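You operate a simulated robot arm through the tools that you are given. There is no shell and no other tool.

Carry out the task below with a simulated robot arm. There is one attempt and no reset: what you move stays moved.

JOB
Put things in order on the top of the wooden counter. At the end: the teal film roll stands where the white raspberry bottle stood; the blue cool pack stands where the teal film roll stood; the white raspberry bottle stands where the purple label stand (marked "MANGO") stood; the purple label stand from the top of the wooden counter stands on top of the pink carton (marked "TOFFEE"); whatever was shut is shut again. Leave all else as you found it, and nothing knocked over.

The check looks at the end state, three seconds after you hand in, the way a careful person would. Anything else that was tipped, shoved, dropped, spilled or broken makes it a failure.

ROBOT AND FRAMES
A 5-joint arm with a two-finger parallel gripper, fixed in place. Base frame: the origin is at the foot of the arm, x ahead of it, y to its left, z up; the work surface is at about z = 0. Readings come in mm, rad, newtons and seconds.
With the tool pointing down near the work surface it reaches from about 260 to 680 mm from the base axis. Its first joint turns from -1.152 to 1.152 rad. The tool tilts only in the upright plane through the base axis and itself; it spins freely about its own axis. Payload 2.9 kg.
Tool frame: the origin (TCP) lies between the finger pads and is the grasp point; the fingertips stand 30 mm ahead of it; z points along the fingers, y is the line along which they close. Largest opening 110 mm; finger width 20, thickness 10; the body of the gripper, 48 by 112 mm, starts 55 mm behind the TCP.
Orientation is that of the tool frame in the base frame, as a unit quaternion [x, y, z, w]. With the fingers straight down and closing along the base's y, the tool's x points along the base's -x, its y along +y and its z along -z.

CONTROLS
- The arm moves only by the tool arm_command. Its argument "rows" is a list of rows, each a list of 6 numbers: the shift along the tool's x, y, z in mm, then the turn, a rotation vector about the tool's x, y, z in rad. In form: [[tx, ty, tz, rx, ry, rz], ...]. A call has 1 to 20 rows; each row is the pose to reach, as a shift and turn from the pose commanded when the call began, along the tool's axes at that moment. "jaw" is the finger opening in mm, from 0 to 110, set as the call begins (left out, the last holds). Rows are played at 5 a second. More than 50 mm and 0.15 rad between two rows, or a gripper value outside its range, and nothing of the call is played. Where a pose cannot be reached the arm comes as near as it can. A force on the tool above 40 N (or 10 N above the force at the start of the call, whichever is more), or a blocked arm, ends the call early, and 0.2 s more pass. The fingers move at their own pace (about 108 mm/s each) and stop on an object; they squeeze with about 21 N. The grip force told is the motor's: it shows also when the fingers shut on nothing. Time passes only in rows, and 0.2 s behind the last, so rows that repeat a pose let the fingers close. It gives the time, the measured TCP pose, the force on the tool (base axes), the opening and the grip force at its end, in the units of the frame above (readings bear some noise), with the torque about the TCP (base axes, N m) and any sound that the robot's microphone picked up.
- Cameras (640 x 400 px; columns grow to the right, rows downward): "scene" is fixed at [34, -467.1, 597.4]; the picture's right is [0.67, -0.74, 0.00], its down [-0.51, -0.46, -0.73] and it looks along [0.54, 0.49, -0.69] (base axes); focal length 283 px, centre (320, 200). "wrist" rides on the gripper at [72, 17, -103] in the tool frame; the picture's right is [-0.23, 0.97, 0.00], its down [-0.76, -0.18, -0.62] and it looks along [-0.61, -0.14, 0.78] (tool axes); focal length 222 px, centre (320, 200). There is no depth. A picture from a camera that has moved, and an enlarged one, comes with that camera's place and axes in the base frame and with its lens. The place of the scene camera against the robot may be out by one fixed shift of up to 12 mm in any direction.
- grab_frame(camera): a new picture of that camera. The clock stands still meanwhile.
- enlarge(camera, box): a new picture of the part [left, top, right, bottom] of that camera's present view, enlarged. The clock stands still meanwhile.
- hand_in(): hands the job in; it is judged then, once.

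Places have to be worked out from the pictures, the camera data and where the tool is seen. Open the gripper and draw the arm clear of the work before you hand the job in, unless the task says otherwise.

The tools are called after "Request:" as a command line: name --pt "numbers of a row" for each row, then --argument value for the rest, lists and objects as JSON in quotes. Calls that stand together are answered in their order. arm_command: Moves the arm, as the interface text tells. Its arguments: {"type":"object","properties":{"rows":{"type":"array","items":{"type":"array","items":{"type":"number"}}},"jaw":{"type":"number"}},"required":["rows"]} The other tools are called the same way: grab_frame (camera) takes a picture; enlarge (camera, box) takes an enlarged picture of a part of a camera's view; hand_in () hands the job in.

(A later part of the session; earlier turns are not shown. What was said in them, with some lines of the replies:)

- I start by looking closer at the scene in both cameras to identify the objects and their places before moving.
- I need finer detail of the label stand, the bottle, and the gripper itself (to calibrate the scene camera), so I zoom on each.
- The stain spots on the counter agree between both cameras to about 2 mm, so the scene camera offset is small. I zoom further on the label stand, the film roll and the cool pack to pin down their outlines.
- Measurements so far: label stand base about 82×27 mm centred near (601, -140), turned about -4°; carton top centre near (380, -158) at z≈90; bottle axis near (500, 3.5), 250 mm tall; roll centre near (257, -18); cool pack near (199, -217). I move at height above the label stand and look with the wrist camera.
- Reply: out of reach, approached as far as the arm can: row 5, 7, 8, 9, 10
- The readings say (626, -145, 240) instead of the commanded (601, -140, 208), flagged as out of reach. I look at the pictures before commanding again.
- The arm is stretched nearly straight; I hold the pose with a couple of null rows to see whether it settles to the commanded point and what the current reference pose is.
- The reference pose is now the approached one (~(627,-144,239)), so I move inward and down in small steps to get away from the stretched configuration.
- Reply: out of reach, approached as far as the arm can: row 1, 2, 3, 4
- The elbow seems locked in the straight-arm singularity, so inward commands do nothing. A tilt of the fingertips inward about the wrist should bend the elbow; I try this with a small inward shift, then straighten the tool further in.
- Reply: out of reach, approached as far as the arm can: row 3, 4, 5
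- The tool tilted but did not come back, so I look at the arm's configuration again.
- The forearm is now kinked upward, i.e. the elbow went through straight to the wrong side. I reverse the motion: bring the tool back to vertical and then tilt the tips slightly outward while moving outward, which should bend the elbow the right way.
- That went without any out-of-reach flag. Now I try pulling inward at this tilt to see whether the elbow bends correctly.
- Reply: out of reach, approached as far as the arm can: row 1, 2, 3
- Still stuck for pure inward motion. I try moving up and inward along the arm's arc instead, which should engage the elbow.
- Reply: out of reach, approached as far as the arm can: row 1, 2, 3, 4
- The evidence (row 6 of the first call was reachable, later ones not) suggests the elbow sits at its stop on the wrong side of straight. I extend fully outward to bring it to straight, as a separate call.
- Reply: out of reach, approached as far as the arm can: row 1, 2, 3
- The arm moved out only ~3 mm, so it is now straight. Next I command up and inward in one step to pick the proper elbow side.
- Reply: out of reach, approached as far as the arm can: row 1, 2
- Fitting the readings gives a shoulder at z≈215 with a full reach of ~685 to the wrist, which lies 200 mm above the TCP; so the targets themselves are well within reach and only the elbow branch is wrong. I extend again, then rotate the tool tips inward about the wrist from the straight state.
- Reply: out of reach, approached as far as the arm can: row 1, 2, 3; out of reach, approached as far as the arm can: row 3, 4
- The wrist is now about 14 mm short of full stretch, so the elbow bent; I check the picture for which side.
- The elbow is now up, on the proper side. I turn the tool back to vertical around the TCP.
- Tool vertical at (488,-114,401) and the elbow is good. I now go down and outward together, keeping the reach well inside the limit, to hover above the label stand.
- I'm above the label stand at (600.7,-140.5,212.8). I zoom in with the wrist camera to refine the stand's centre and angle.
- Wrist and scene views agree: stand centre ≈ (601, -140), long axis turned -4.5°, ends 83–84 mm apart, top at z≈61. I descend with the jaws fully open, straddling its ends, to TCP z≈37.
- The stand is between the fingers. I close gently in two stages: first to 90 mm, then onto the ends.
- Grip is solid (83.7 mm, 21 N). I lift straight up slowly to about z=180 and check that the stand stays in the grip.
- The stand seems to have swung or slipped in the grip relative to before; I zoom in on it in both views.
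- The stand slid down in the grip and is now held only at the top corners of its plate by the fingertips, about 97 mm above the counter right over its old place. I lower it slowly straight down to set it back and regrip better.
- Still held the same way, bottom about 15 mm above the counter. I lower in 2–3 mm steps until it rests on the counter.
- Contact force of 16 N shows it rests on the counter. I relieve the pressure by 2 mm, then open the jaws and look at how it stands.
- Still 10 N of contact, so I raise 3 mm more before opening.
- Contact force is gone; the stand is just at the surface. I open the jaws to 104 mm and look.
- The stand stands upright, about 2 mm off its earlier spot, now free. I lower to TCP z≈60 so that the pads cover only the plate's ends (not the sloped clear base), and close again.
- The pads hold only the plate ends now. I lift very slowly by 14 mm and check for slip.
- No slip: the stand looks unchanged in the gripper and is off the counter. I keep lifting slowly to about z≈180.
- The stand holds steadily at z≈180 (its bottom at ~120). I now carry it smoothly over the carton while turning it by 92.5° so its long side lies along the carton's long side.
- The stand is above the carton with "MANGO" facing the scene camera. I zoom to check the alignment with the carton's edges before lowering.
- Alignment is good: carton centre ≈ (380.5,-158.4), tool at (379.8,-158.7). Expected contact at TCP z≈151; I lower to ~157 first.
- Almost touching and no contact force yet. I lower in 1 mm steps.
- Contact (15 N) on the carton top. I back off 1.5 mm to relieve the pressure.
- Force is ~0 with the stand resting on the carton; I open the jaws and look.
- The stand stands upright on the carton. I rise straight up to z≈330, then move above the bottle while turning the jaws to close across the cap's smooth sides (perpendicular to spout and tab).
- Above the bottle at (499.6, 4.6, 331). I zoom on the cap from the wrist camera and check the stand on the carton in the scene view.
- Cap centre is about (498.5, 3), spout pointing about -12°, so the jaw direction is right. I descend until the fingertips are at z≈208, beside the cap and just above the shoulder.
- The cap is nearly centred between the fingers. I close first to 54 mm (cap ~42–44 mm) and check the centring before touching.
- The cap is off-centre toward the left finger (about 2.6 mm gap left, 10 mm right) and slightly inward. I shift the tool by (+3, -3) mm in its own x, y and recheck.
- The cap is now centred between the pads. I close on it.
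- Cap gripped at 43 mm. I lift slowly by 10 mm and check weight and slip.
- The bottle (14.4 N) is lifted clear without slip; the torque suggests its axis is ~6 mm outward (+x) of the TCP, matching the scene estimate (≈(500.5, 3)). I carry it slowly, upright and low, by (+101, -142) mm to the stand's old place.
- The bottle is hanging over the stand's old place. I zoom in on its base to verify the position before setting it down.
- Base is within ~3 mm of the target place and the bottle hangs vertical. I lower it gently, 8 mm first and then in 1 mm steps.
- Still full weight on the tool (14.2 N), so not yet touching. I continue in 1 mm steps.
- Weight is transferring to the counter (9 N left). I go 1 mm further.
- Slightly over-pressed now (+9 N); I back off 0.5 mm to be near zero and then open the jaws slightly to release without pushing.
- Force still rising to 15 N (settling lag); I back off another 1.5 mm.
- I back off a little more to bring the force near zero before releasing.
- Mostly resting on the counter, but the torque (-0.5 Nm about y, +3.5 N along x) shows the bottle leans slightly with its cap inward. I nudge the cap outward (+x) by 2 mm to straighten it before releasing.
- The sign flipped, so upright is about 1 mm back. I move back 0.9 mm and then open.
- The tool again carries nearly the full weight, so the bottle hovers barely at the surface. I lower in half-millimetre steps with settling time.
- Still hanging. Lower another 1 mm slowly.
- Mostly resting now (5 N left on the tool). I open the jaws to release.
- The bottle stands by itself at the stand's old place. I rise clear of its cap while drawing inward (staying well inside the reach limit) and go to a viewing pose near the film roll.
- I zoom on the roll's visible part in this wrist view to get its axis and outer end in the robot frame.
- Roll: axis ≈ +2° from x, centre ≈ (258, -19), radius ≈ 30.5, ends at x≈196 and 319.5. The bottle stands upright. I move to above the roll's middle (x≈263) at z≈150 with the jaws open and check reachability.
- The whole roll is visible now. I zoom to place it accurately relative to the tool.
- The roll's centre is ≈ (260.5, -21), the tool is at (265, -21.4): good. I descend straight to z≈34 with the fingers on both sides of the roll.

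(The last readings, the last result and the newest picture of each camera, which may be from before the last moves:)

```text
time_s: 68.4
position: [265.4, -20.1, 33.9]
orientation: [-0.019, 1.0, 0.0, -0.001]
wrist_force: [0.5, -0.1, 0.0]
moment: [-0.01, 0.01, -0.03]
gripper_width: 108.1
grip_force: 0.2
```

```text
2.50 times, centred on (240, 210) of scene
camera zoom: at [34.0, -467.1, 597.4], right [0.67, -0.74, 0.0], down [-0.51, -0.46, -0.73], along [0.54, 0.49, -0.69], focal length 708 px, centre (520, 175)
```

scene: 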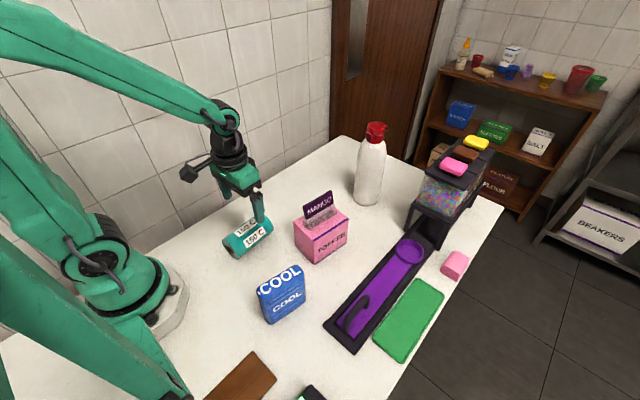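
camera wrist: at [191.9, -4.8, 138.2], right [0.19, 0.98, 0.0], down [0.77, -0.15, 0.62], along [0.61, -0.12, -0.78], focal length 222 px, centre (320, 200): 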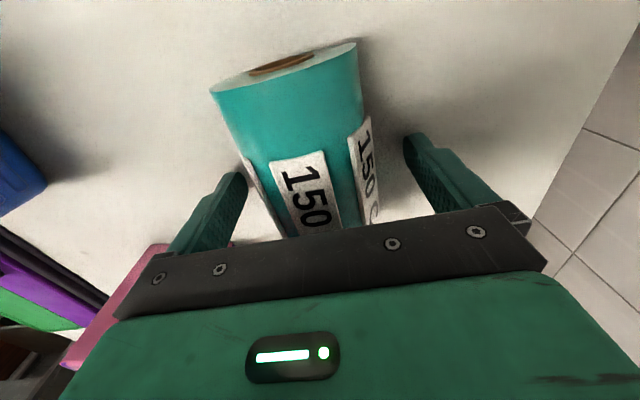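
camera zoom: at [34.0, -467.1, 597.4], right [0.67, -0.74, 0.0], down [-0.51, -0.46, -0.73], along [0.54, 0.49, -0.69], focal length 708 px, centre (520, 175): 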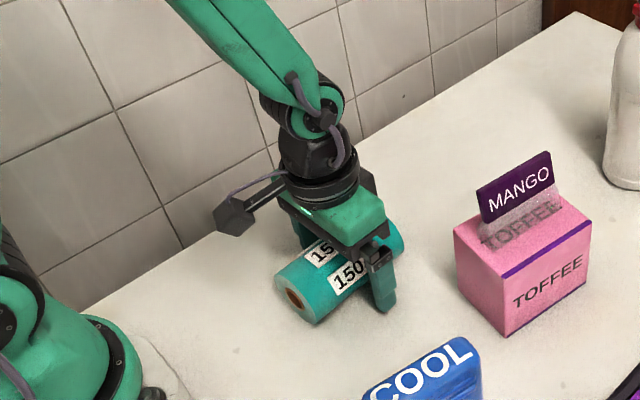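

In position at (265.4, -20.1, 33.9) with the roll between the fingers. I close to 68 mm first and then onto the roll.

Request:
arm_command --pt "0 0 0 0 0 0" --pt "0 0 0 0 0 0" --jaw 68

Request:
arm_command --pt "0 0 0 0 0 0" --pt "0 0 0 0 0 0" --pt "0 0 0 0 0 0" --jaw 45

Request:
grab_frame --camera "wrist"

```text
time_s: 69.0
position: [264.5, -18.7, 35.0]
orientation: [-0.02, 1.0, 0.0, -0.001]
wrist_force: [-0.3, 0.1, -0.4]
moment: [0.0, -0.01, -0.02]
gripper_width: 67.9
grip_force: 0.0
```

```text
time_s: 69.8
position: [266.0, -18.6, 35.7]
orientation: [-0.019, 1.0, 0.001, -0.001]
wrist_force: [-0.8, 1.2, 3.4]
moment: [0.13, -0.01, 0.03]
gripper_width: 61.9
grip_force: 20.6
```

```text
taken
camera wrist: at [191.9, -4.8, 138.4], right [0.19, 0.98, 0.0], down [0.77, -0.15, 0.62], along [0.61, -0.12, -0.78], focal length 222 px, centre (320, 200)
```

wrist: 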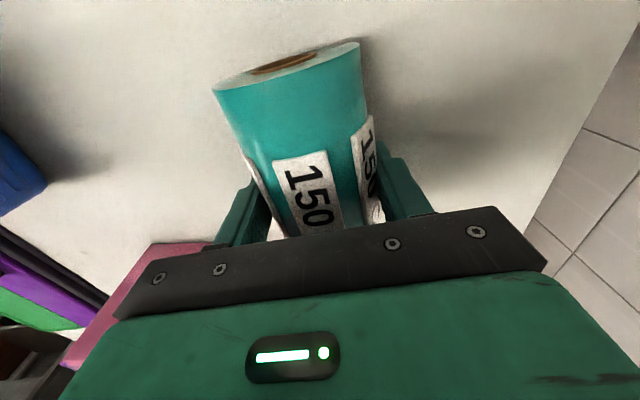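

Roll gripped at 61.9 mm. I lift 12 mm slowly and check.

Request:
arm_command --pt "0 0 -1 0 0 0" --pt "0 0 -3 0 0 0" --pt "0 0 -6 0 0 0" --pt "0 0 -9 0 0 0" --pt "0 0 -12 0 0 0" --pt "0 0 -12 0 0 0"

Request:
grab_frame --camera "wrist"

Request:
enlarge --camera "scene" --box '[200, 160, 320, 280]'

```text
time_s: 71.2
position: [265.4, -18.8, 47.2]
orientation: [-0.019, 1.0, 0.0, -0.001]
wrist_force: [0.8, -0.5, -3.7]
moment: [0.01, 0.03, 0.01]
gripper_width: 62.1
grip_force: 21.6
```

```text
taken
camera wrist: at [191.9, -5.1, 151.4], right [0.19, 0.98, 0.0], down [0.77, -0.15, 0.62], along [0.61, -0.12, -0.78], focal length 222 px, centre (320, 200)
```

wrist: 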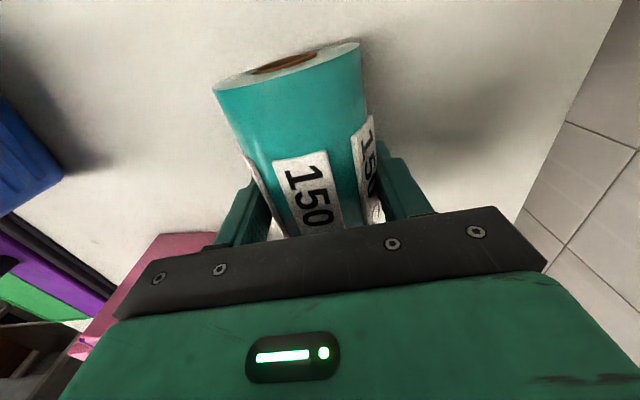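

```text
3.33 times, centred on (260, 220) of scene
camera zoom: at [34.0, -467.1, 597.4], right [0.67, -0.74, 0.0], down [-0.51, -0.46, -0.73], along [0.54, 0.49, -0.69], focal length 944 px, centre (520, 133)
```

zoom: 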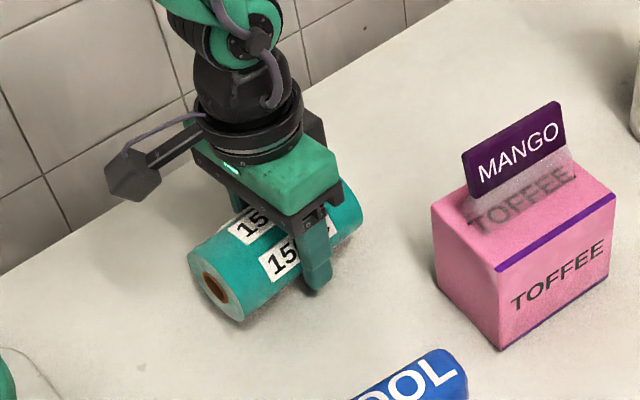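

Roll lifted cleanly (3.7 N). I carry it along at low height to the bottle's old place at about (500, 3), keeping its orientation.

Request:
arm_command --pt "0 0 -8 0 0 0" --pt "0 0 -18 0 0 0" --pt "-4 0.2 -26 0 0 0" --pt "-14 0.8 -30 0 0 0" --pt "-30 1.7 -30 0 0 0" --pt "-48 2.7 -30 0 0 0" --pt "-67 3.7 -30 0 0 0" --pt "-87 4.9 -30 0 0 0" --pt "-107 6 -30 0 0 0" --pt "-127 7.1 -30 0 0 0" --pt "-147 8.2 -30 0 0 0" --pt "-167 9.3 -30 0 0 0" --pt "-187 10.4 -30 0 0 0" --pt "-206 11.5 -30 0 0 0" --pt "-222 12.4 -30 0 0 0" --pt "-233 13 -30 0 0 0" --pt "-238 13.3 -30 0 0 0" --pt "-240 13.4 -30 0 0 0" --pt "-240 13.4 -30 0 0 0"

Request:
grab_frame --camera "scene"

Request:
enlarge --camera "scene" --box '[250, 120, 390, 260]'

```text
time_s: 75.2
position: [505.7, 2.1, 76.6]
orientation: [-0.019, 1.0, 0.0, 0.0]
wrist_force: [-0.9, 0.1, -2.4]
moment: [-0.02, -0.05, -0.02]
gripper_width: 62.0
grip_force: 20.7
```

```text
taken
```

scene: 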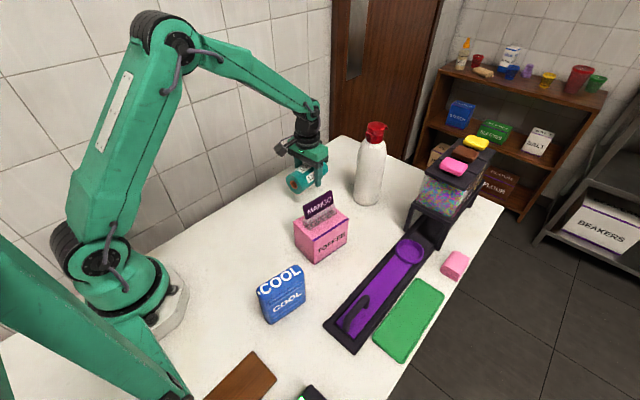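

```text
2.86 times, centred on (320, 190) of scene
camera zoom: at [34.0, -467.1, 597.4], right [0.67, -0.74, 0.0], down [-0.51, -0.46, -0.73], along [0.54, 0.49, -0.69], focal length 809 px, centre (320, 229)
```

zoom: 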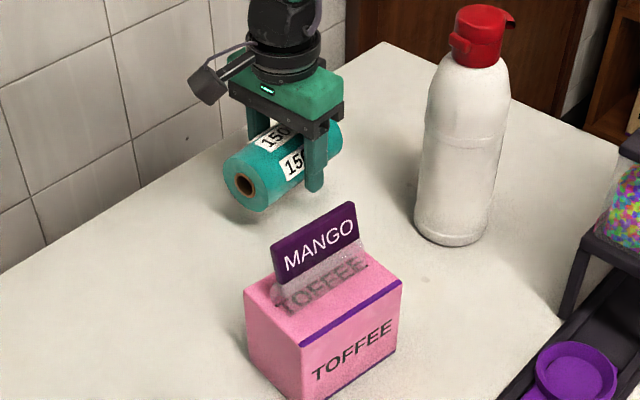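

The roll hangs over the bottle's old place. I lower it 38 mm, then probe for contact.

Request:
arm_command --pt "0 0 5 0 0 0" --pt "0 0 12 0 0 0" --pt "0 0 20 0 0 0" --pt "0 0 28 0 0 0" --pt "0 0 34 0 0 0" --pt "0 0 38 0 0 0" --pt "0 0 38 0 0 0"

```text
time_s: 76.8
position: [505.0, 4.3, 39.6]
orientation: [-0.019, 1.0, 0.0, -0.002]
wrist_force: [0.0, -0.1, -2.0]
moment: [0.0, -0.04, 0.05]
gripper_width: 62.1
grip_force: 21.6
```

Still hanging freely. I lower in 1 mm steps toward contact.

Request:
arm_command --pt "0 0 1 0 0 0" --pt "0 0 2 0 0 0" --pt "0 0 3 0 0 0" --pt "0 0 3 0 0 0"

```text
time_s: 77.8
position: [503.9, 3.8, 34.9]
orientation: [-0.02, 1.0, -0.001, -0.001]
wrist_force: [-0.1, -0.2, -3.8]
moment: [-0.02, 0.01, 0.0]
gripper_width: 61.9
grip_force: 20.9
```

Request:
arm_command --pt "0 0 0.7 0 0 0" --pt "0 0 1.4 0 0 0" --pt "0 0 1.4 0 0 0"

```text
time_s: 78.6
position: [503.5, 4.4, 35.1]
orientation: [-0.019, 1.0, 0.0, -0.001]
wrist_force: [0.7, 0.3, -2.6]
moment: [-0.03, -0.02, 0.0]
gripper_width: 61.7
grip_force: 21.1
```

Force is -2.6 N, about to touch. I lower another 1 mm in small steps.

Request:
arm_command --pt "0 0 0.6 0 0 0" --pt "0 0 1.2 0 0 0" --pt "0 0 1.2 0 0 0"

```text
time_s: 79.4
position: [505.7, 3.5, 34.9]
orientation: [-0.019, 1.0, 0.0, -0.001]
wrist_force: [-3.0, -1.7, 5.8]
moment: [0.03, 0.29, 0.05]
gripper_width: 61.7
grip_force: 21.3
```

Contact (+5.8 N). I ease off 0.6 mm and then open the jaws.

Request:
arm_command --pt "0 0 -0.6 0 0 0" --pt "0 0 -0.6 0 0 0"

Request:
arm_command --pt "0 0 0 0 0 0" --pt "0 0 0 0 0 0" --pt "0 0 0 0 0 0" --jaw 100

Request:
enlarge --camera "scene" --box '[250, 120, 390, 260]'

Request:
grab_frame --camera "wrist"

```text
time_s: 80.0
position: [504.9, 3.0, 33.8]
orientation: [-0.019, 1.0, -0.001, 0.0]
wrist_force: [0.2, 0.7, -3.4]
moment: [0.01, 0.03, 0.03]
gripper_width: 61.9
grip_force: 20.7
```

```text
time_s: 80.8
position: [503.8, 4.0, 35.1]
orientation: [-0.019, 1.0, 0.0, -0.001]
wrist_force: [-0.5, 0.9, 0.3]
moment: [-0.01, 0.01, -0.02]
gripper_width: 100.0
grip_force: 0.0
```

```text
2.86 times, centred on (320, 190) of scene
camera zoom: at [34.0, -467.1, 597.4], right [0.67, -0.74, 0.0], down [-0.51, -0.46, -0.73], along [0.54, 0.49, -0.69], focal length 809 px, centre (320, 229)
```

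zoom: 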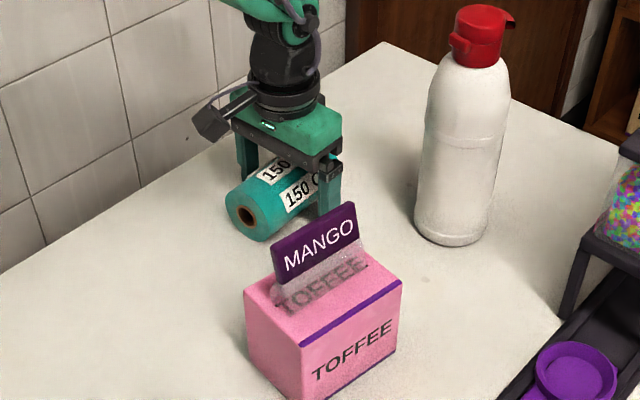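

```text
taken
camera wrist: at [431.8, 17.4, 139.0], right [0.19, 0.98, 0.0], down [0.77, -0.15, 0.62], along [0.61, -0.12, -0.78], focal length 222 px, centre (320, 200)
```

wrist: 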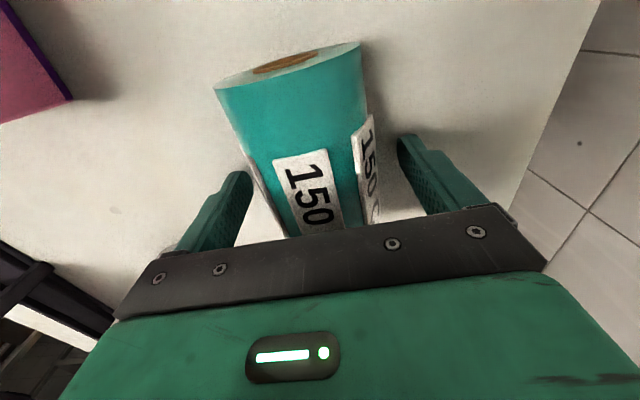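

The roll rests in the bottle's old place. I raise straight up to z≈250 and travel over to a viewing pose for the cool pack.

Request:
arm_command --pt "0 0 -10 0 0 0" --pt "0 0 -40 0 0 0" --pt "0 0 -85 0 0 0" --pt "0 0 -130 0 0 0" --pt "0 0 -175 0 0 0" --pt "0 0 -217 0 0 0" --pt "30.2 -25.5 -217 0 0 0.035" --pt "60.5 -51 -217 0 0 0.07" --pt "90.7 -76.5 -217 0 0 0.106" --pt "121 -102 -217 0 0 0.141" --pt "151.2 -127.5 -217 0 0 0.176" --pt "181.4 -153 -217 0 0 0.211" --pt "211.7 -178.5 -217 0 0 0.247" --pt "241.9 -204 -217 0 0 0.282" --pt "241.9 -204 -217 0 0 0.282" --jaw 100

Request:
grab_frame --camera "scene"

Request:
grab_frame --camera "wrist"

```text
time_s: 84.0
position: [273.1, -210.2, 250.3]
orientation: [0.121, 0.993, -0.001, -0.001]
wrist_force: [-0.3, 0.1, -0.3]
moment: [0.01, -0.01, -0.01]
gripper_width: 100.1
grip_force: 0.0
```

```text
taken
```

scene: 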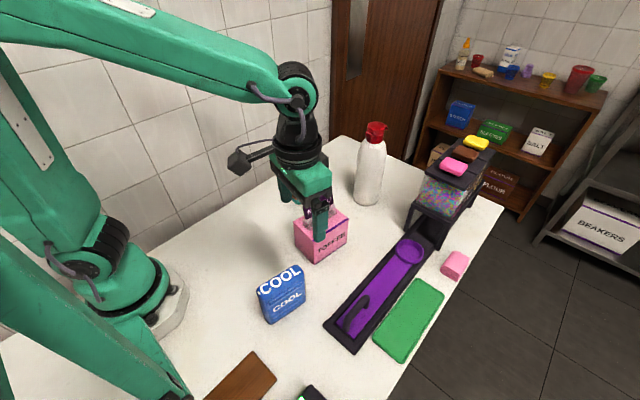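

```text
taken
camera wrist: at [206.4, -177.4, 354.3], right [0.45, 0.89, 0.0], down [0.7, -0.36, 0.62], along [0.55, -0.28, -0.78], focal length 222 px, centre (320, 200)
```

wrist: 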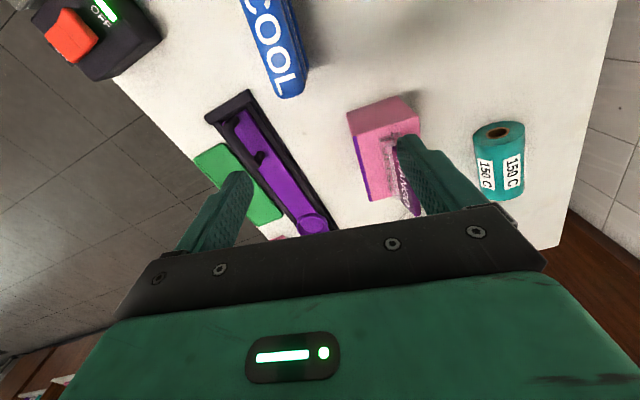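

I zoom at the visible end of the cool pack and at the roll's new place.

Request:
enlarge --camera "wrist" --box '[210, 0, 338, 110]'

Request:
enlarge --camera "wrist" --box '[440, 90, 568, 220]'

```text
3.64 times, centred on (274, 55) of wrist
camera zoom: at [206.4, -177.4, 354.3], right [0.45, 0.89, 0.0], down [0.7, -0.36, 0.62], along [0.55, -0.28, -0.78], focal length 808 px, centre (487, 727)
```

zoom: 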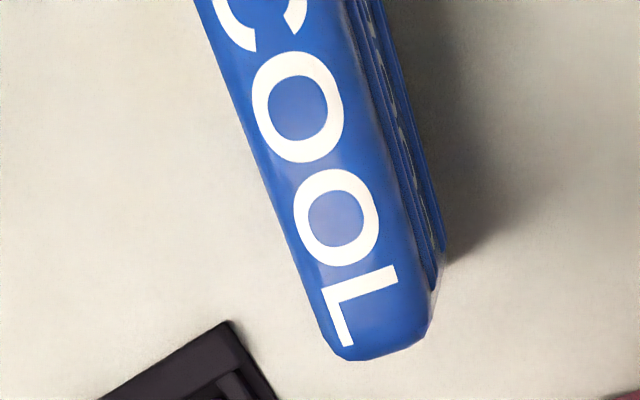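

```text
3.08 times, centred on (504, 155) of wrist
camera zoom: at [206.4, -177.4, 354.3], right [0.45, 0.89, 0.0], down [0.7, -0.36, 0.62], along [0.55, -0.28, -0.78], focal length 684 px, centre (-246, 338)
```

zoom: 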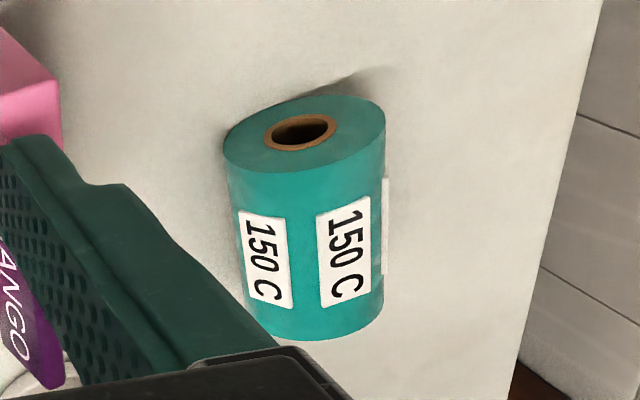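

Pack: centre ≈ (200,-218.5), turned -12.5°, ~30 mm thick, 90 wide, 110 tall; the roll lies well in its new place. I move above the pack, slightly outward of its centre (207.8,-220), and look before descending.

Request:
arm_command --pt "20 -8.5 13 0 0 -0.01" --pt "40 -17 26 0 0 -0.02" --pt "60.8 -25.6 40 0 0 -0.025" --pt "60.8 -25.6 40 0 0 -0.025" --jaw 72

Request:
grab_frame --camera "wrist"

Request:
enlarge --camera "scene" --box '[200, 180, 360, 340]'

```text
time_s: 85.0
position: [208.2, -220.4, 211.5]
orientation: [0.109, 0.994, 0.0, -0.001]
wrist_force: [0.0, 0.4, -0.3]
moment: [0.01, 0.03, 0.0]
gripper_width: 72.4
grip_force: 0.1
```

```text
taken
camera wrist: at [140.1, -189.6, 316.0], right [0.43, 0.9, 0.0], down [0.71, -0.34, 0.62], along [0.56, -0.27, -0.78], focal length 222 px, centre (320, 200)
```

wrist: 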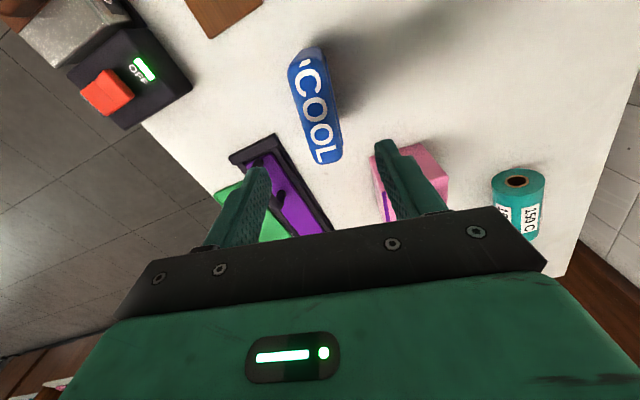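

```text
2.50 times, centred on (280, 260) of scene
camera zoom: at [34.0, -467.1, 597.4], right [0.67, -0.74, 0.0], down [-0.51, -0.46, -0.73], along [0.54, 0.49, -0.69], focal length 708 px, centre (420, 50)
```

zoom: 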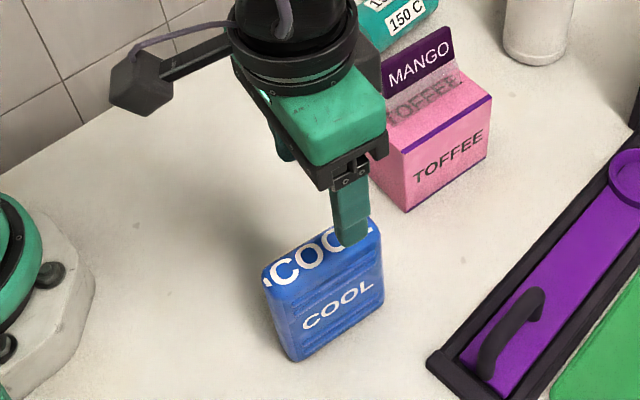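

The whole pack top is visible from above; I zoom to check centring.

Request:
enlarge --camera "wrist" --box '[256, 30, 384, 190]'

```text
2.50 times, centred on (320, 110) of wrist
camera zoom: at [140.1, -189.6, 316.0], right [0.43, 0.9, 0.0], down [0.71, -0.34, 0.62], along [0.56, -0.27, -0.78], focal length 555 px, centre (320, 425)
```

zoom: 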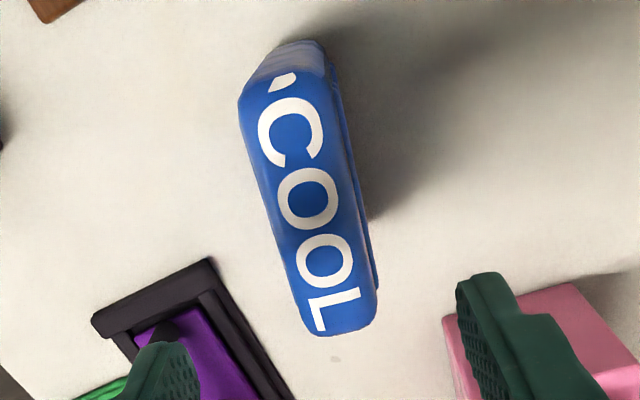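

Pack centre ≈ (202,-221), turned -11.5°; the tool needs only a -1.5 mm shift and a small turn. I descend to z≈85 with the fingers straddling its thickness.

Request:
arm_command --pt "0 -1.5 20 0 0 -0.018" --pt "0 -1.5 50 0 0 -0.018" --pt "0 -1.5 80 0 0 -0.018" --pt "0 -1.5 103 0 0 -0.018" --pt "0 -1.5 118 0 0 -0.018" --pt "0 -1.5 126 0 0 -0.018" --pt "0 -1.5 126 0 0 -0.018" --jaw 72

Request:
grab_frame --camera "wrist"

Request:
enlarge --camera "scene" --box '[210, 200, 350, 340]'

```text
time_s: 86.6
position: [205.5, -221.8, 83.1]
orientation: [0.1, 0.995, 0.001, 0.0]
wrist_force: [-0.3, 1.0, -0.1]
moment: [-0.01, -0.01, -0.02]
gripper_width: 72.0
grip_force: 0.2
```

```text
taken
camera wrist: at [137.8, -191.4, 188.1], right [0.42, 0.91, 0.0], down [0.71, -0.33, 0.62], along [0.57, -0.26, -0.78], focal length 222 px, centre (320, 200)
```

wrist: 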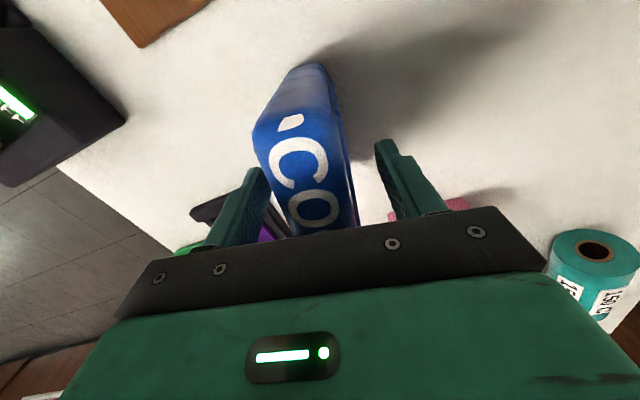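

```text
2.86 times, centred on (280, 270) of scene
camera zoom: at [34.0, -467.1, 597.4], right [0.67, -0.74, 0.0], down [-0.51, -0.46, -0.73], along [0.54, 0.49, -0.69], focal length 809 px, centre (434, 0)
```

zoom: 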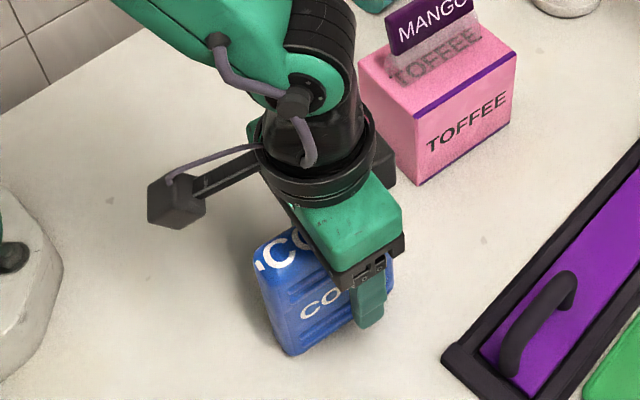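

The pack looks closer to the left (-y) finger; I zoom to measure the gaps before closing.

Request:
enlarge --camera "wrist" --box '[220, 50, 420, 240]'

```text
2.11 times, centred on (320, 145) of wrist
camera zoom: at [137.8, -191.4, 188.1], right [0.42, 0.91, 0.0], down [0.71, -0.33, 0.62], along [0.57, -0.26, -0.78], focal length 468 px, centre (320, 316)
```

zoom: 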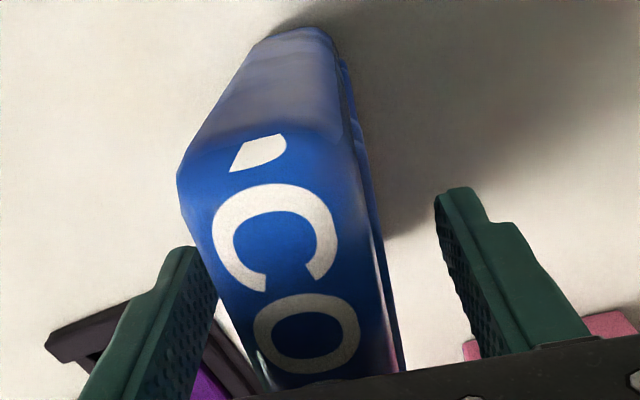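

The pack sits about 3 mm toward the -y finger. I shift the tool by -3 mm along its closing axis, close to 44 mm, then squeeze.

Request:
arm_command --pt "0 -1.5 0 0 0 0" --pt "0 -3 0 0 0 0" --pt "0 -3 0 0 0 0" --jaw 48

Request:
enlarge --camera "wrist" --box '[220, 50, 420, 240]'

Request:
enlarge --camera "scene" --box '[230, 230, 330, 340]'

```text
time_s: 87.4
position: [204.3, -224.1, 84.3]
orientation: [0.099, 0.995, 0.001, -0.001]
wrist_force: [0.6, 0.2, 0.2]
moment: [0.0, 0.0, -0.01]
gripper_width: 48.0
grip_force: 0.0
```

```text
2.11 times, centred on (320, 145) of wrist
camera zoom: at [137.2, -193.7, 189.0], right [0.42, 0.91, 0.0], down [0.71, -0.33, 0.62], along [0.57, -0.26, -0.78], focal length 468 px, centre (320, 316)
```

zoom: 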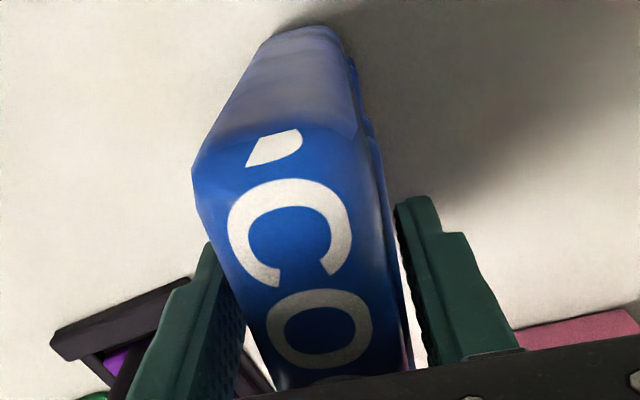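

```text
3.64 times, centred on (280, 285) of scene
camera zoom: at [34.0, -467.1, 597.4], right [0.67, -0.74, 0.0], down [-0.51, -0.46, -0.73], along [0.54, 0.49, -0.69], focal length 1030 px, centre (466, -109)
```

zoom: 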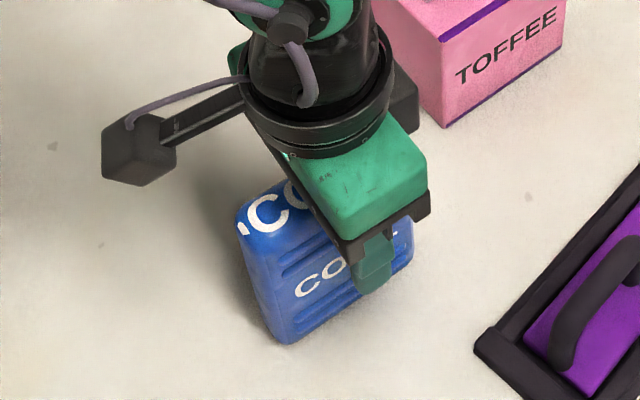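

The pack is now about centred with small gaps each side. I close onto it.

Request:
arm_command --pt "0 0 0 0 0 0" --pt "0 0 0 0 0 0" --pt "0 0 0 0 0 0" --jaw 15

Request:
enlarge --camera "wrist" --box '[220, 50, 420, 240]'

Request:
enlarge --camera "scene" --box '[230, 230, 330, 340]'

```text
time_s: 88.2
position: [204.2, -223.6, 85.7]
orientation: [0.101, 0.995, 0.002, -0.001]
wrist_force: [-0.8, -0.8, 0.5]
moment: [-0.03, 0.02, -0.02]
gripper_width: 35.7
grip_force: 20.8
```

```text
2.11 times, centred on (320, 145) of wrist
camera zoom: at [137.1, -193.7, 189.0], right [0.42, 0.91, 0.0], down [0.71, -0.33, 0.62], along [0.57, -0.26, -0.78], focal length 468 px, centre (320, 316)
```

zoom: 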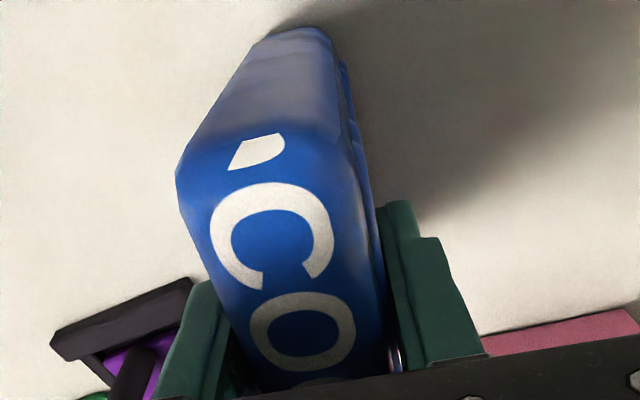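

```text
3.64 times, centred on (280, 285) of scene
camera zoom: at [34.0, -467.1, 597.4], right [0.67, -0.74, 0.0], down [-0.51, -0.46, -0.73], along [0.54, 0.49, -0.69], focal length 1030 px, centre (466, -109)
```

zoom: 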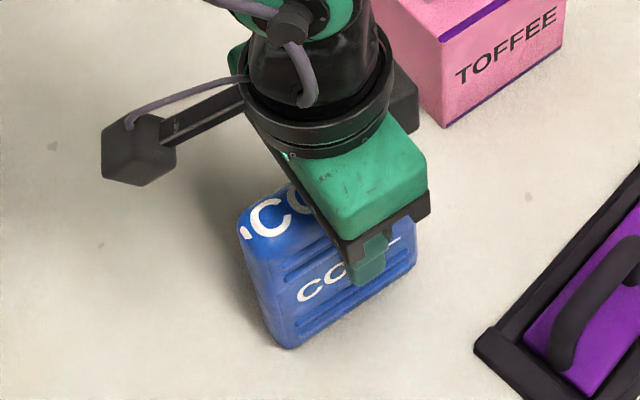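

Gripped at 35.7 mm. I lift 12 mm slowly and check for slip.

Request:
arm_command --pt "0 0 -1 0 0 0" --pt "0 0 -3 0 0 0" --pt "0 0 -6 0 0 0" --pt "0 0 -9 0 0 0" --pt "0 0 -12 0 0 0" --pt "0 0 -12 0 0 0"

Request:
enlarge --camera "wrist" --box '[220, 50, 420, 240]'

Request:
enlarge --camera "scene" --box '[230, 220, 330, 330]'

```text
time_s: 89.6
position: [204.6, -223.1, 96.4]
orientation: [0.101, 0.995, 0.001, -0.001]
wrist_force: [0.1, 0.7, -4.8]
moment: [-0.02, -0.02, 0.04]
gripper_width: 35.9
grip_force: 21.3
```

```text
2.11 times, centred on (320, 145) of wrist
camera zoom: at [137.2, -193.4, 200.6], right [0.42, 0.91, 0.0], down [0.71, -0.33, 0.62], along [0.57, -0.26, -0.78], focal length 468 px, centre (320, 316)
```

zoom: 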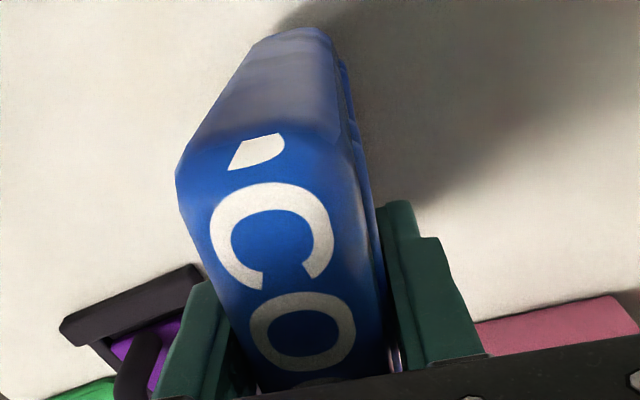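

```text
3.64 times, centred on (280, 275) of scene
camera zoom: at [34.0, -467.1, 597.4], right [0.67, -0.74, 0.0], down [-0.51, -0.46, -0.73], along [0.54, 0.49, -0.69], focal length 1030 px, centre (466, -73)
```

zoom: 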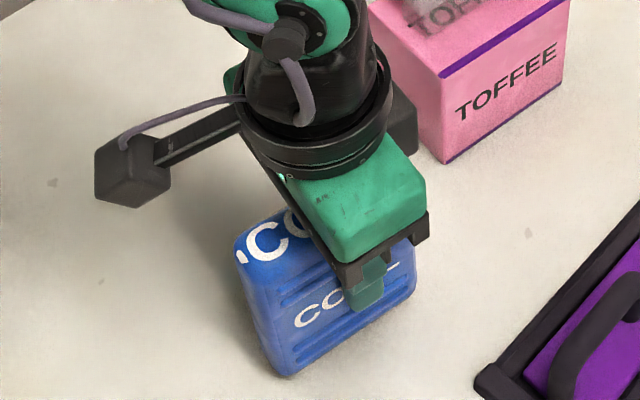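

The pack is lifted (4.8 N) without slip. I carry it in a slightly bowed path (radius kept above 262 mm, clear of the carton) to the roll's old place at about (260,-20), keeping its orientation.

Request:
arm_command --pt "-0.3 1.5 -6 0 0 0" --pt "-2.1 8 -12 0 0 0" --pt "-5.3 21.9 -18 0 0 0" --pt "-9.8 40.2 -20 0 0 0" --pt "-14.1 59.4 -20 0 0 0" --pt "-18.3 78.6 -20 0 0 0" --pt "-21.4 98.6 -20 0 0 0" --pt "-23.5 118.5 -20 0 0 0" --pt "-25.6 138.3 -20 0 0 0" --pt "-26.7 157.9 -20 0 0 0" --pt "-26.2 175.1 -20 0 0 0" --pt "-24.4 189.1 -20 0 0 0" --pt "-21.3 199.6 -20 0 0 0" --pt "-17.9 206.1 -20 0 0 0" --pt "-16.2 209.3 -20 0 0 0" --pt "-16.1 210.1 -20 0 0 0" --pt "-16.1 210.1 -20 0 0 0"

Request:
grab_frame --camera "scene"

Request:
grab_frame --camera "wrist"

```text
time_s: 93.2
position: [261.5, -22.5, 117.3]
orientation: [0.1, 0.995, 0.0, -0.001]
wrist_force: [-0.9, 0.9, -3.4]
moment: [0.0, -0.02, -0.02]
gripper_width: 36.0
grip_force: 21.0
```

```text
taken
```

scene: 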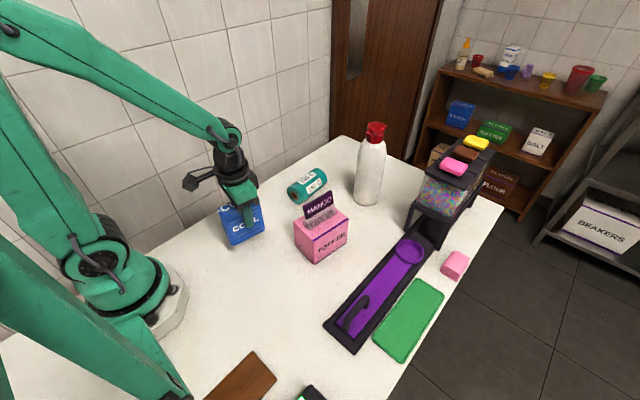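

```text
taken
camera wrist: at [194.3, 9.4, 221.0], right [0.42, 0.91, 0.0], down [0.71, -0.33, 0.62], along [0.57, -0.26, -0.78], focal length 222 px, centre (320, 200)
```

wrist: 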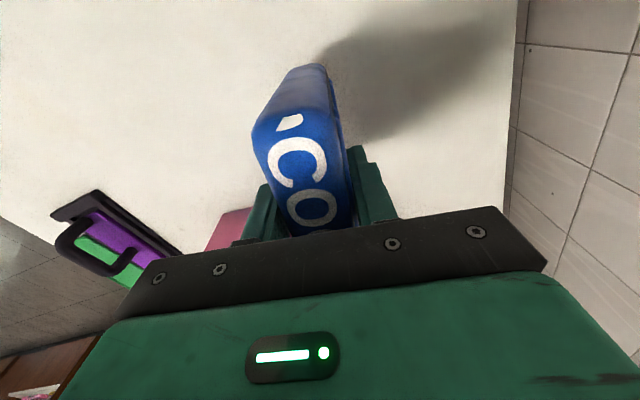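

The pack hangs over the roll's old spot at (261.5,-21.6). I lower 27 mm, then probe for contact.

Request:
arm_command --pt "0 0 4 0 0 0" --pt "0 0 10 0 0 0" --pt "0 0 17 0 0 0" --pt "0 0 23 0 0 0" --pt "0 0 27 0 0 0" --pt "0 0 27 0 0 0"

Request:
enlarge --camera "scene" --box '[180, 150, 320, 290]'

```text
time_s: 94.6
position: [264.4, -22.4, 90.9]
orientation: [0.099, 0.995, 0.0, -0.001]
wrist_force: [0.2, -0.4, -3.7]
moment: [0.0, -0.01, 0.0]
gripper_width: 35.9
grip_force: 21.6
```

```text
2.86 times, centred on (250, 220) of scene
camera zoom: at [34.0, -467.1, 597.4], right [0.67, -0.74, 0.0], down [-0.51, -0.46, -0.73], along [0.54, 0.49, -0.69], focal length 809 px, centre (520, 143)
```

zoom: 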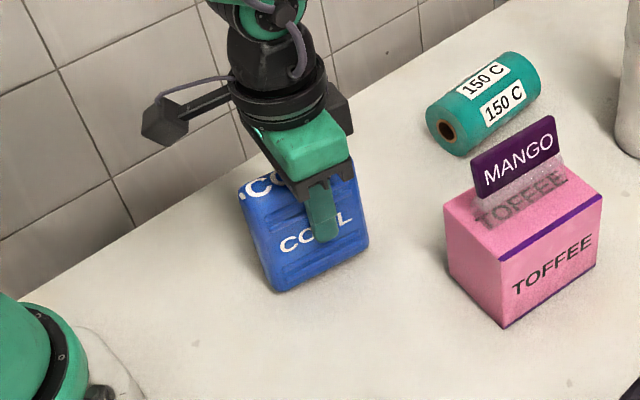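

Still free by a few millimetres. I lower in 1 mm steps while watching the force.

Request:
arm_command --pt "0 0 1 0 0 0" --pt "0 0 2 0 0 0" --pt "0 0 3 0 0 0" --pt "0 0 3 0 0 0"

```text
time_s: 95.6
position: [263.1, -21.4, 86.8]
orientation: [0.1, 0.995, 0.0, 0.0]
wrist_force: [-0.1, -0.4, -4.2]
moment: [-0.01, -0.01, -0.02]
gripper_width: 35.9
grip_force: 20.7
```

Not touching yet (-4.2 N is its weight). Another 1.5 mm in small steps.

Request:
arm_command --pt "0 0 0.5 0 0 0" --pt "0 0 1 0 0 0" --pt "0 0 1.5 0 0 0" --pt "0 0 1.5 0 0 0"

```text
time_s: 96.6
position: [262.6, -21.7, 85.7]
orientation: [0.1, 0.995, 0.0, 0.0]
wrist_force: [-0.6, -1.2, -3.6]
moment: [-0.01, -0.01, -0.01]
gripper_width: 36.0
grip_force: 21.0
```

Nearly there; another 1 mm in half-millimetre steps.

Request:
arm_command --pt "0 0 0.5 0 0 0" --pt "0 0 1 0 0 0" --pt "0 0 1 0 0 0"

```text
time_s: 97.4
position: [261.6, -22.0, 85.6]
orientation: [0.1, 0.995, 0.0, -0.002]
wrist_force: [-0.1, -0.1, -4.7]
moment: [0.0, -0.01, -0.01]
gripper_width: 35.8
grip_force: 21.2
```

Still carrying its weight (-4.7 N). I continue 1 mm further.

Request:
arm_command --pt "0 0 0.5 0 0 0" --pt "0 0 1 0 0 0" --pt "0 0 1 0 0 0"

```text
time_s: 98.2
position: [262.5, -21.5, 85.4]
orientation: [0.1, 0.995, 0.0, 0.0]
wrist_force: [-3.3, -5.8, 15.2]
moment: [-0.31, 0.06, -0.03]
gripper_width: 35.8
grip_force: 21.5
```

Contact now (+15 N). I ease off 0.6 mm and check.

Request:
arm_command --pt "0 0 -0.6 0 0 0" --pt "0 0 -0.6 0 0 0" --pt "0 0 -0.6 0 0 0"

```text
time_s: 99.0
position: [262.1, -20.8, 83.8]
orientation: [0.1, 0.995, 0.0, -0.002]
wrist_force: [0.1, 0.9, -2.7]
moment: [-0.01, -0.14, 0.02]
gripper_width: 36.2
grip_force: 21.5
```

Mostly resting (only -2.7 N on the tool). I open the jaws to release it.

Request:
arm_command --pt "0 0 0 0 0 0" --pt "0 0 0 0 0 0" --pt "0 0 0 0 0 0" --jaw 75

Request:
enlarge --camera "scene" --box '[180, 150, 320, 290]'

Request:
grab_frame --camera "wrist"

```text
time_s: 99.8
position: [262.8, -21.7, 84.6]
orientation: [0.1, 0.995, 0.0, -0.001]
wrist_force: [-0.6, -0.1, -0.1]
moment: [0.01, 0.01, -0.01]
gripper_width: 75.0
grip_force: 0.0
```

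```text
2.86 times, centred on (250, 220) of scene
camera zoom: at [34.0, -467.1, 597.4], right [0.67, -0.74, 0.0], down [-0.51, -0.46, -0.73], along [0.54, 0.49, -0.69], focal length 809 px, centre (520, 143)
```

zoom: 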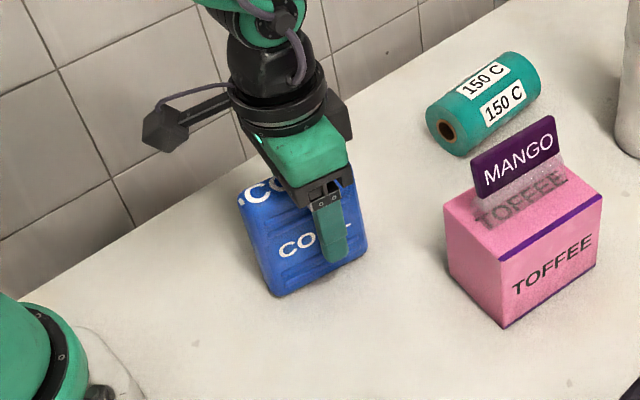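

```text
taken
camera wrist: at [195.1, 9.5, 188.8], right [0.42, 0.91, 0.0], down [0.71, -0.33, 0.62], along [0.57, -0.26, -0.78], focal length 222 px, centre (320, 200)
```

wrist: 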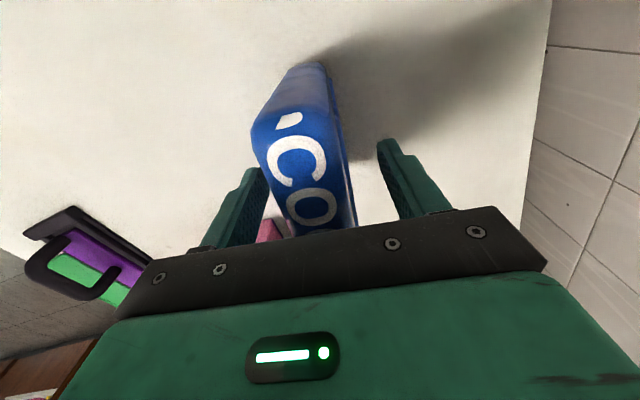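

The pack stands on its own. I raise straight up out of its way and withdraw toward the start pose, opening the gripper.

Request:
arm_command --pt "0 0 -8 0 0 0" --pt "0 0 -28 0 0 0" --pt "0 0 -63 0 0 0" --pt "0 0 -103 0 0 0" --pt "0 0 -143 0 0 0" --pt "0 0 -180 0 0 0" --pt "0 0 -215 0 0 0" --pt "-25 -13 -240 0 0 0" --pt "-55 -35 -255 0 0 -0.03" --pt "-85 -58 -265 0 0 -0.06" --pt "-115 -81 -270 0 0 -0.1" --pt "-145 -104 -273 0 0 -0.14" --pt "-173 -128 -273 0 0 -0.2" --pt "-173 -128 -273 0 0 -0.2" --jaw 75

Request:
grab_frame --camera "scene"

Request:
grab_frame --camera "wrist"

```text
time_s: 102.8
position: [407.9, -182.6, 356.3]
orientation: [-0.001, 1.0, 0.0, -0.001]
wrist_force: [-0.3, 0.2, -0.2]
moment: [0.0, 0.02, 0.04]
gripper_width: 74.9
grip_force: 0.1
```

```text
taken
```

scene: 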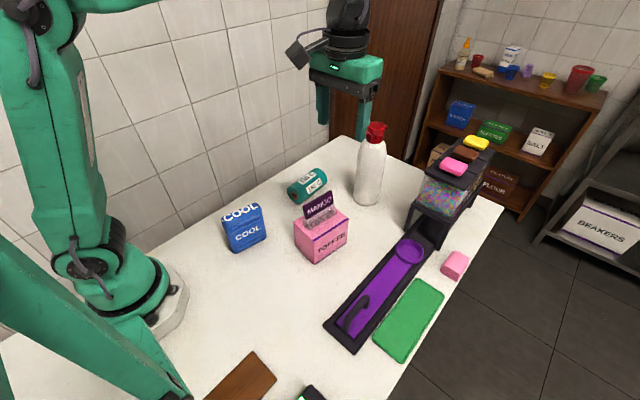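

```text
taken
camera wrist: at [335.6, -165.6, 459.4], right [0.23, 0.97, 0.0], down [0.76, -0.18, 0.62], along [0.61, -0.14, -0.78], focal length 222 px, centre (320, 200)
```

wrist: 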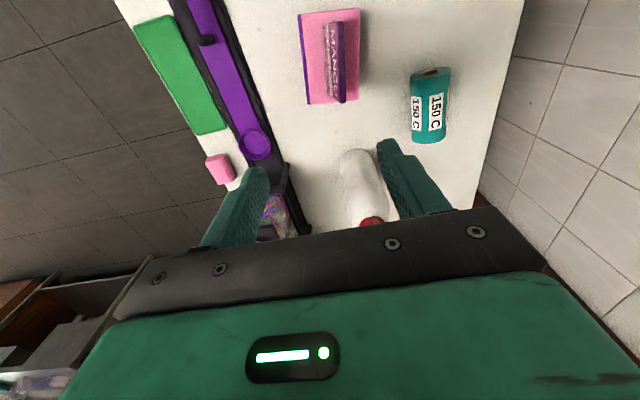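

All four objects appear in their places. I zoom in to verify each final position numerically.

Request:
enlarge --camera "scene" --box '[200, 180, 300, 270]'

Request:
enlarge --camera "scene" --box '[270, 150, 400, 240]'

Request:
enlarge --camera "scene" --box '[280, 195, 360, 270]'

Request:
enlarge --camera "wrist" --box '[290, 0, 480, 240]'

```text
4.44 times, centred on (250, 225) of scene
camera zoom: at [34.0, -467.1, 597.4], right [0.67, -0.74, 0.0], down [-0.51, -0.46, -0.73], along [0.54, 0.49, -0.69], focal length 1258 px, centre (631, 89)
```

zoom: 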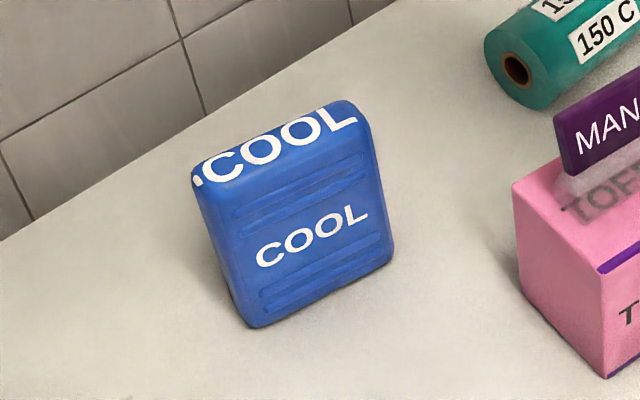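

```text
4.44 times, centred on (335, 195) of scene
camera zoom: at [34.0, -467.1, 597.4], right [0.67, -0.74, 0.0], down [-0.51, -0.46, -0.73], along [0.54, 0.49, -0.69], focal length 1258 px, centre (253, 222)
```

zoom: 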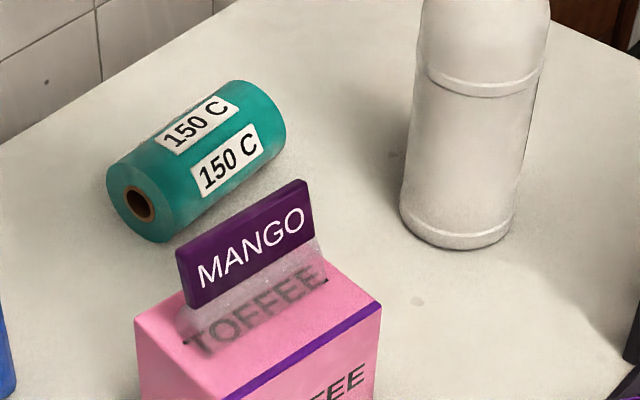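

```text
5.33 times, centred on (320, 232) of scene
camera zoom: at [34.0, -467.1, 597.4], right [0.67, -0.74, 0.0], down [-0.51, -0.46, -0.73], along [0.54, 0.49, -0.69], focal length 1510 px, centre (320, 27)
```

zoom: 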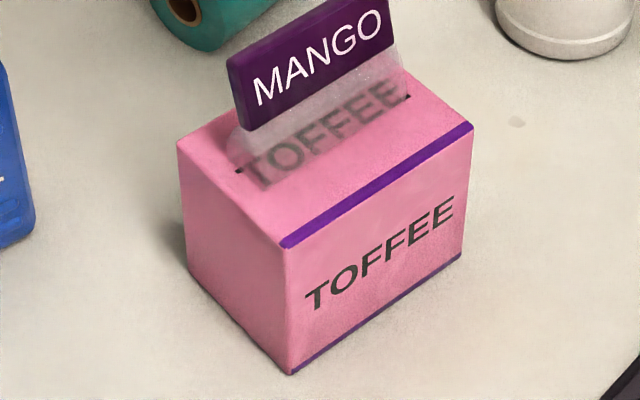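

```text
1.67 times, centred on (385, 120) of wrist
camera zoom: at [335.6, -165.6, 459.4], right [0.23, 0.97, 0.0], down [0.76, -0.18, 0.62], along [0.61, -0.14, -0.78], focal length 370 px, centre (212, 333)
```

zoom: 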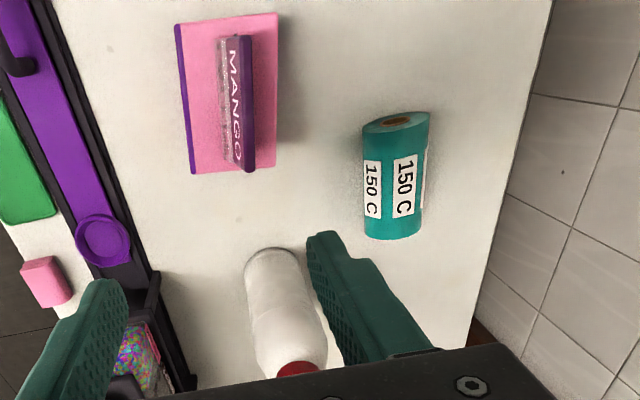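

Checks: carton unmoved with the stand upright on it; roll centre ≈ (498–500, 4), bottle ≈ (603,-141), pack ≈ (260,-19), all upright/resting and nothing else disturbed. I open the gripper fully while clear of the work.

Request:
arm_command --pt "0 0 0 0 0 0" --pt "0 0 0 0 0 0" --pt "0 0 0 0 0 0" --jaw 110

Request:
grab_frame --camera "scene"

```text
time_s: 103.6
position: [407.9, -181.6, 355.8]
orientation: [0.0, 1.0, -0.001, -0.001]
wrist_force: [-0.7, 0.3, 0.0]
moment: [0.02, 0.02, 0.02]
gripper_width: 110.2
grip_force: 0.0
```

```text
taken
```

scene: 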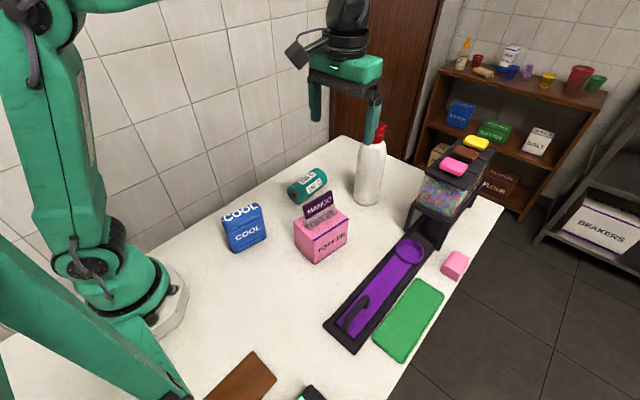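

The final picture shows all objects in their required places, the gripper open and the arm clear at its start pose. I hand the job in.

Request:
hand_in

```text
The job is handed in.
```

I handed in the job with all four objects in their required places. By the cameras and arm readings, each sits within about 5 mm of its target.

- **Film roll:** it lies where the white bottle stood, at about (499, 4) mm, in the same orientation as before.
- **Cool pack:** it stands where the film roll was, at about (260, -20) mm, with its orientation kept.
- **White bottle:** it stands upright where the label stand was, at about (603, -141) mm. I gripped it only by the cap, which stayed shut, and never saw the "raspberry" label. It is the only white bottle on the counter.
- **Label stand:** it stands upright on the pink carton, turned about 92° so its base fits along the carton's long side, with "MANGO" now facing the front of the counter. The carton did not move.

- **Label stand slip:** on the first lift the stand slid down in the grip. I lowered it back to the counter, regripped it by the plate and carried it without further slip. It did not fall.
- **Arm reach:** early on the arm locked up near full stretch and took a few moves to free. It touched nothing while that happened.

No container was opened, and nothing else on the counter appears disturbed in the final pictures.
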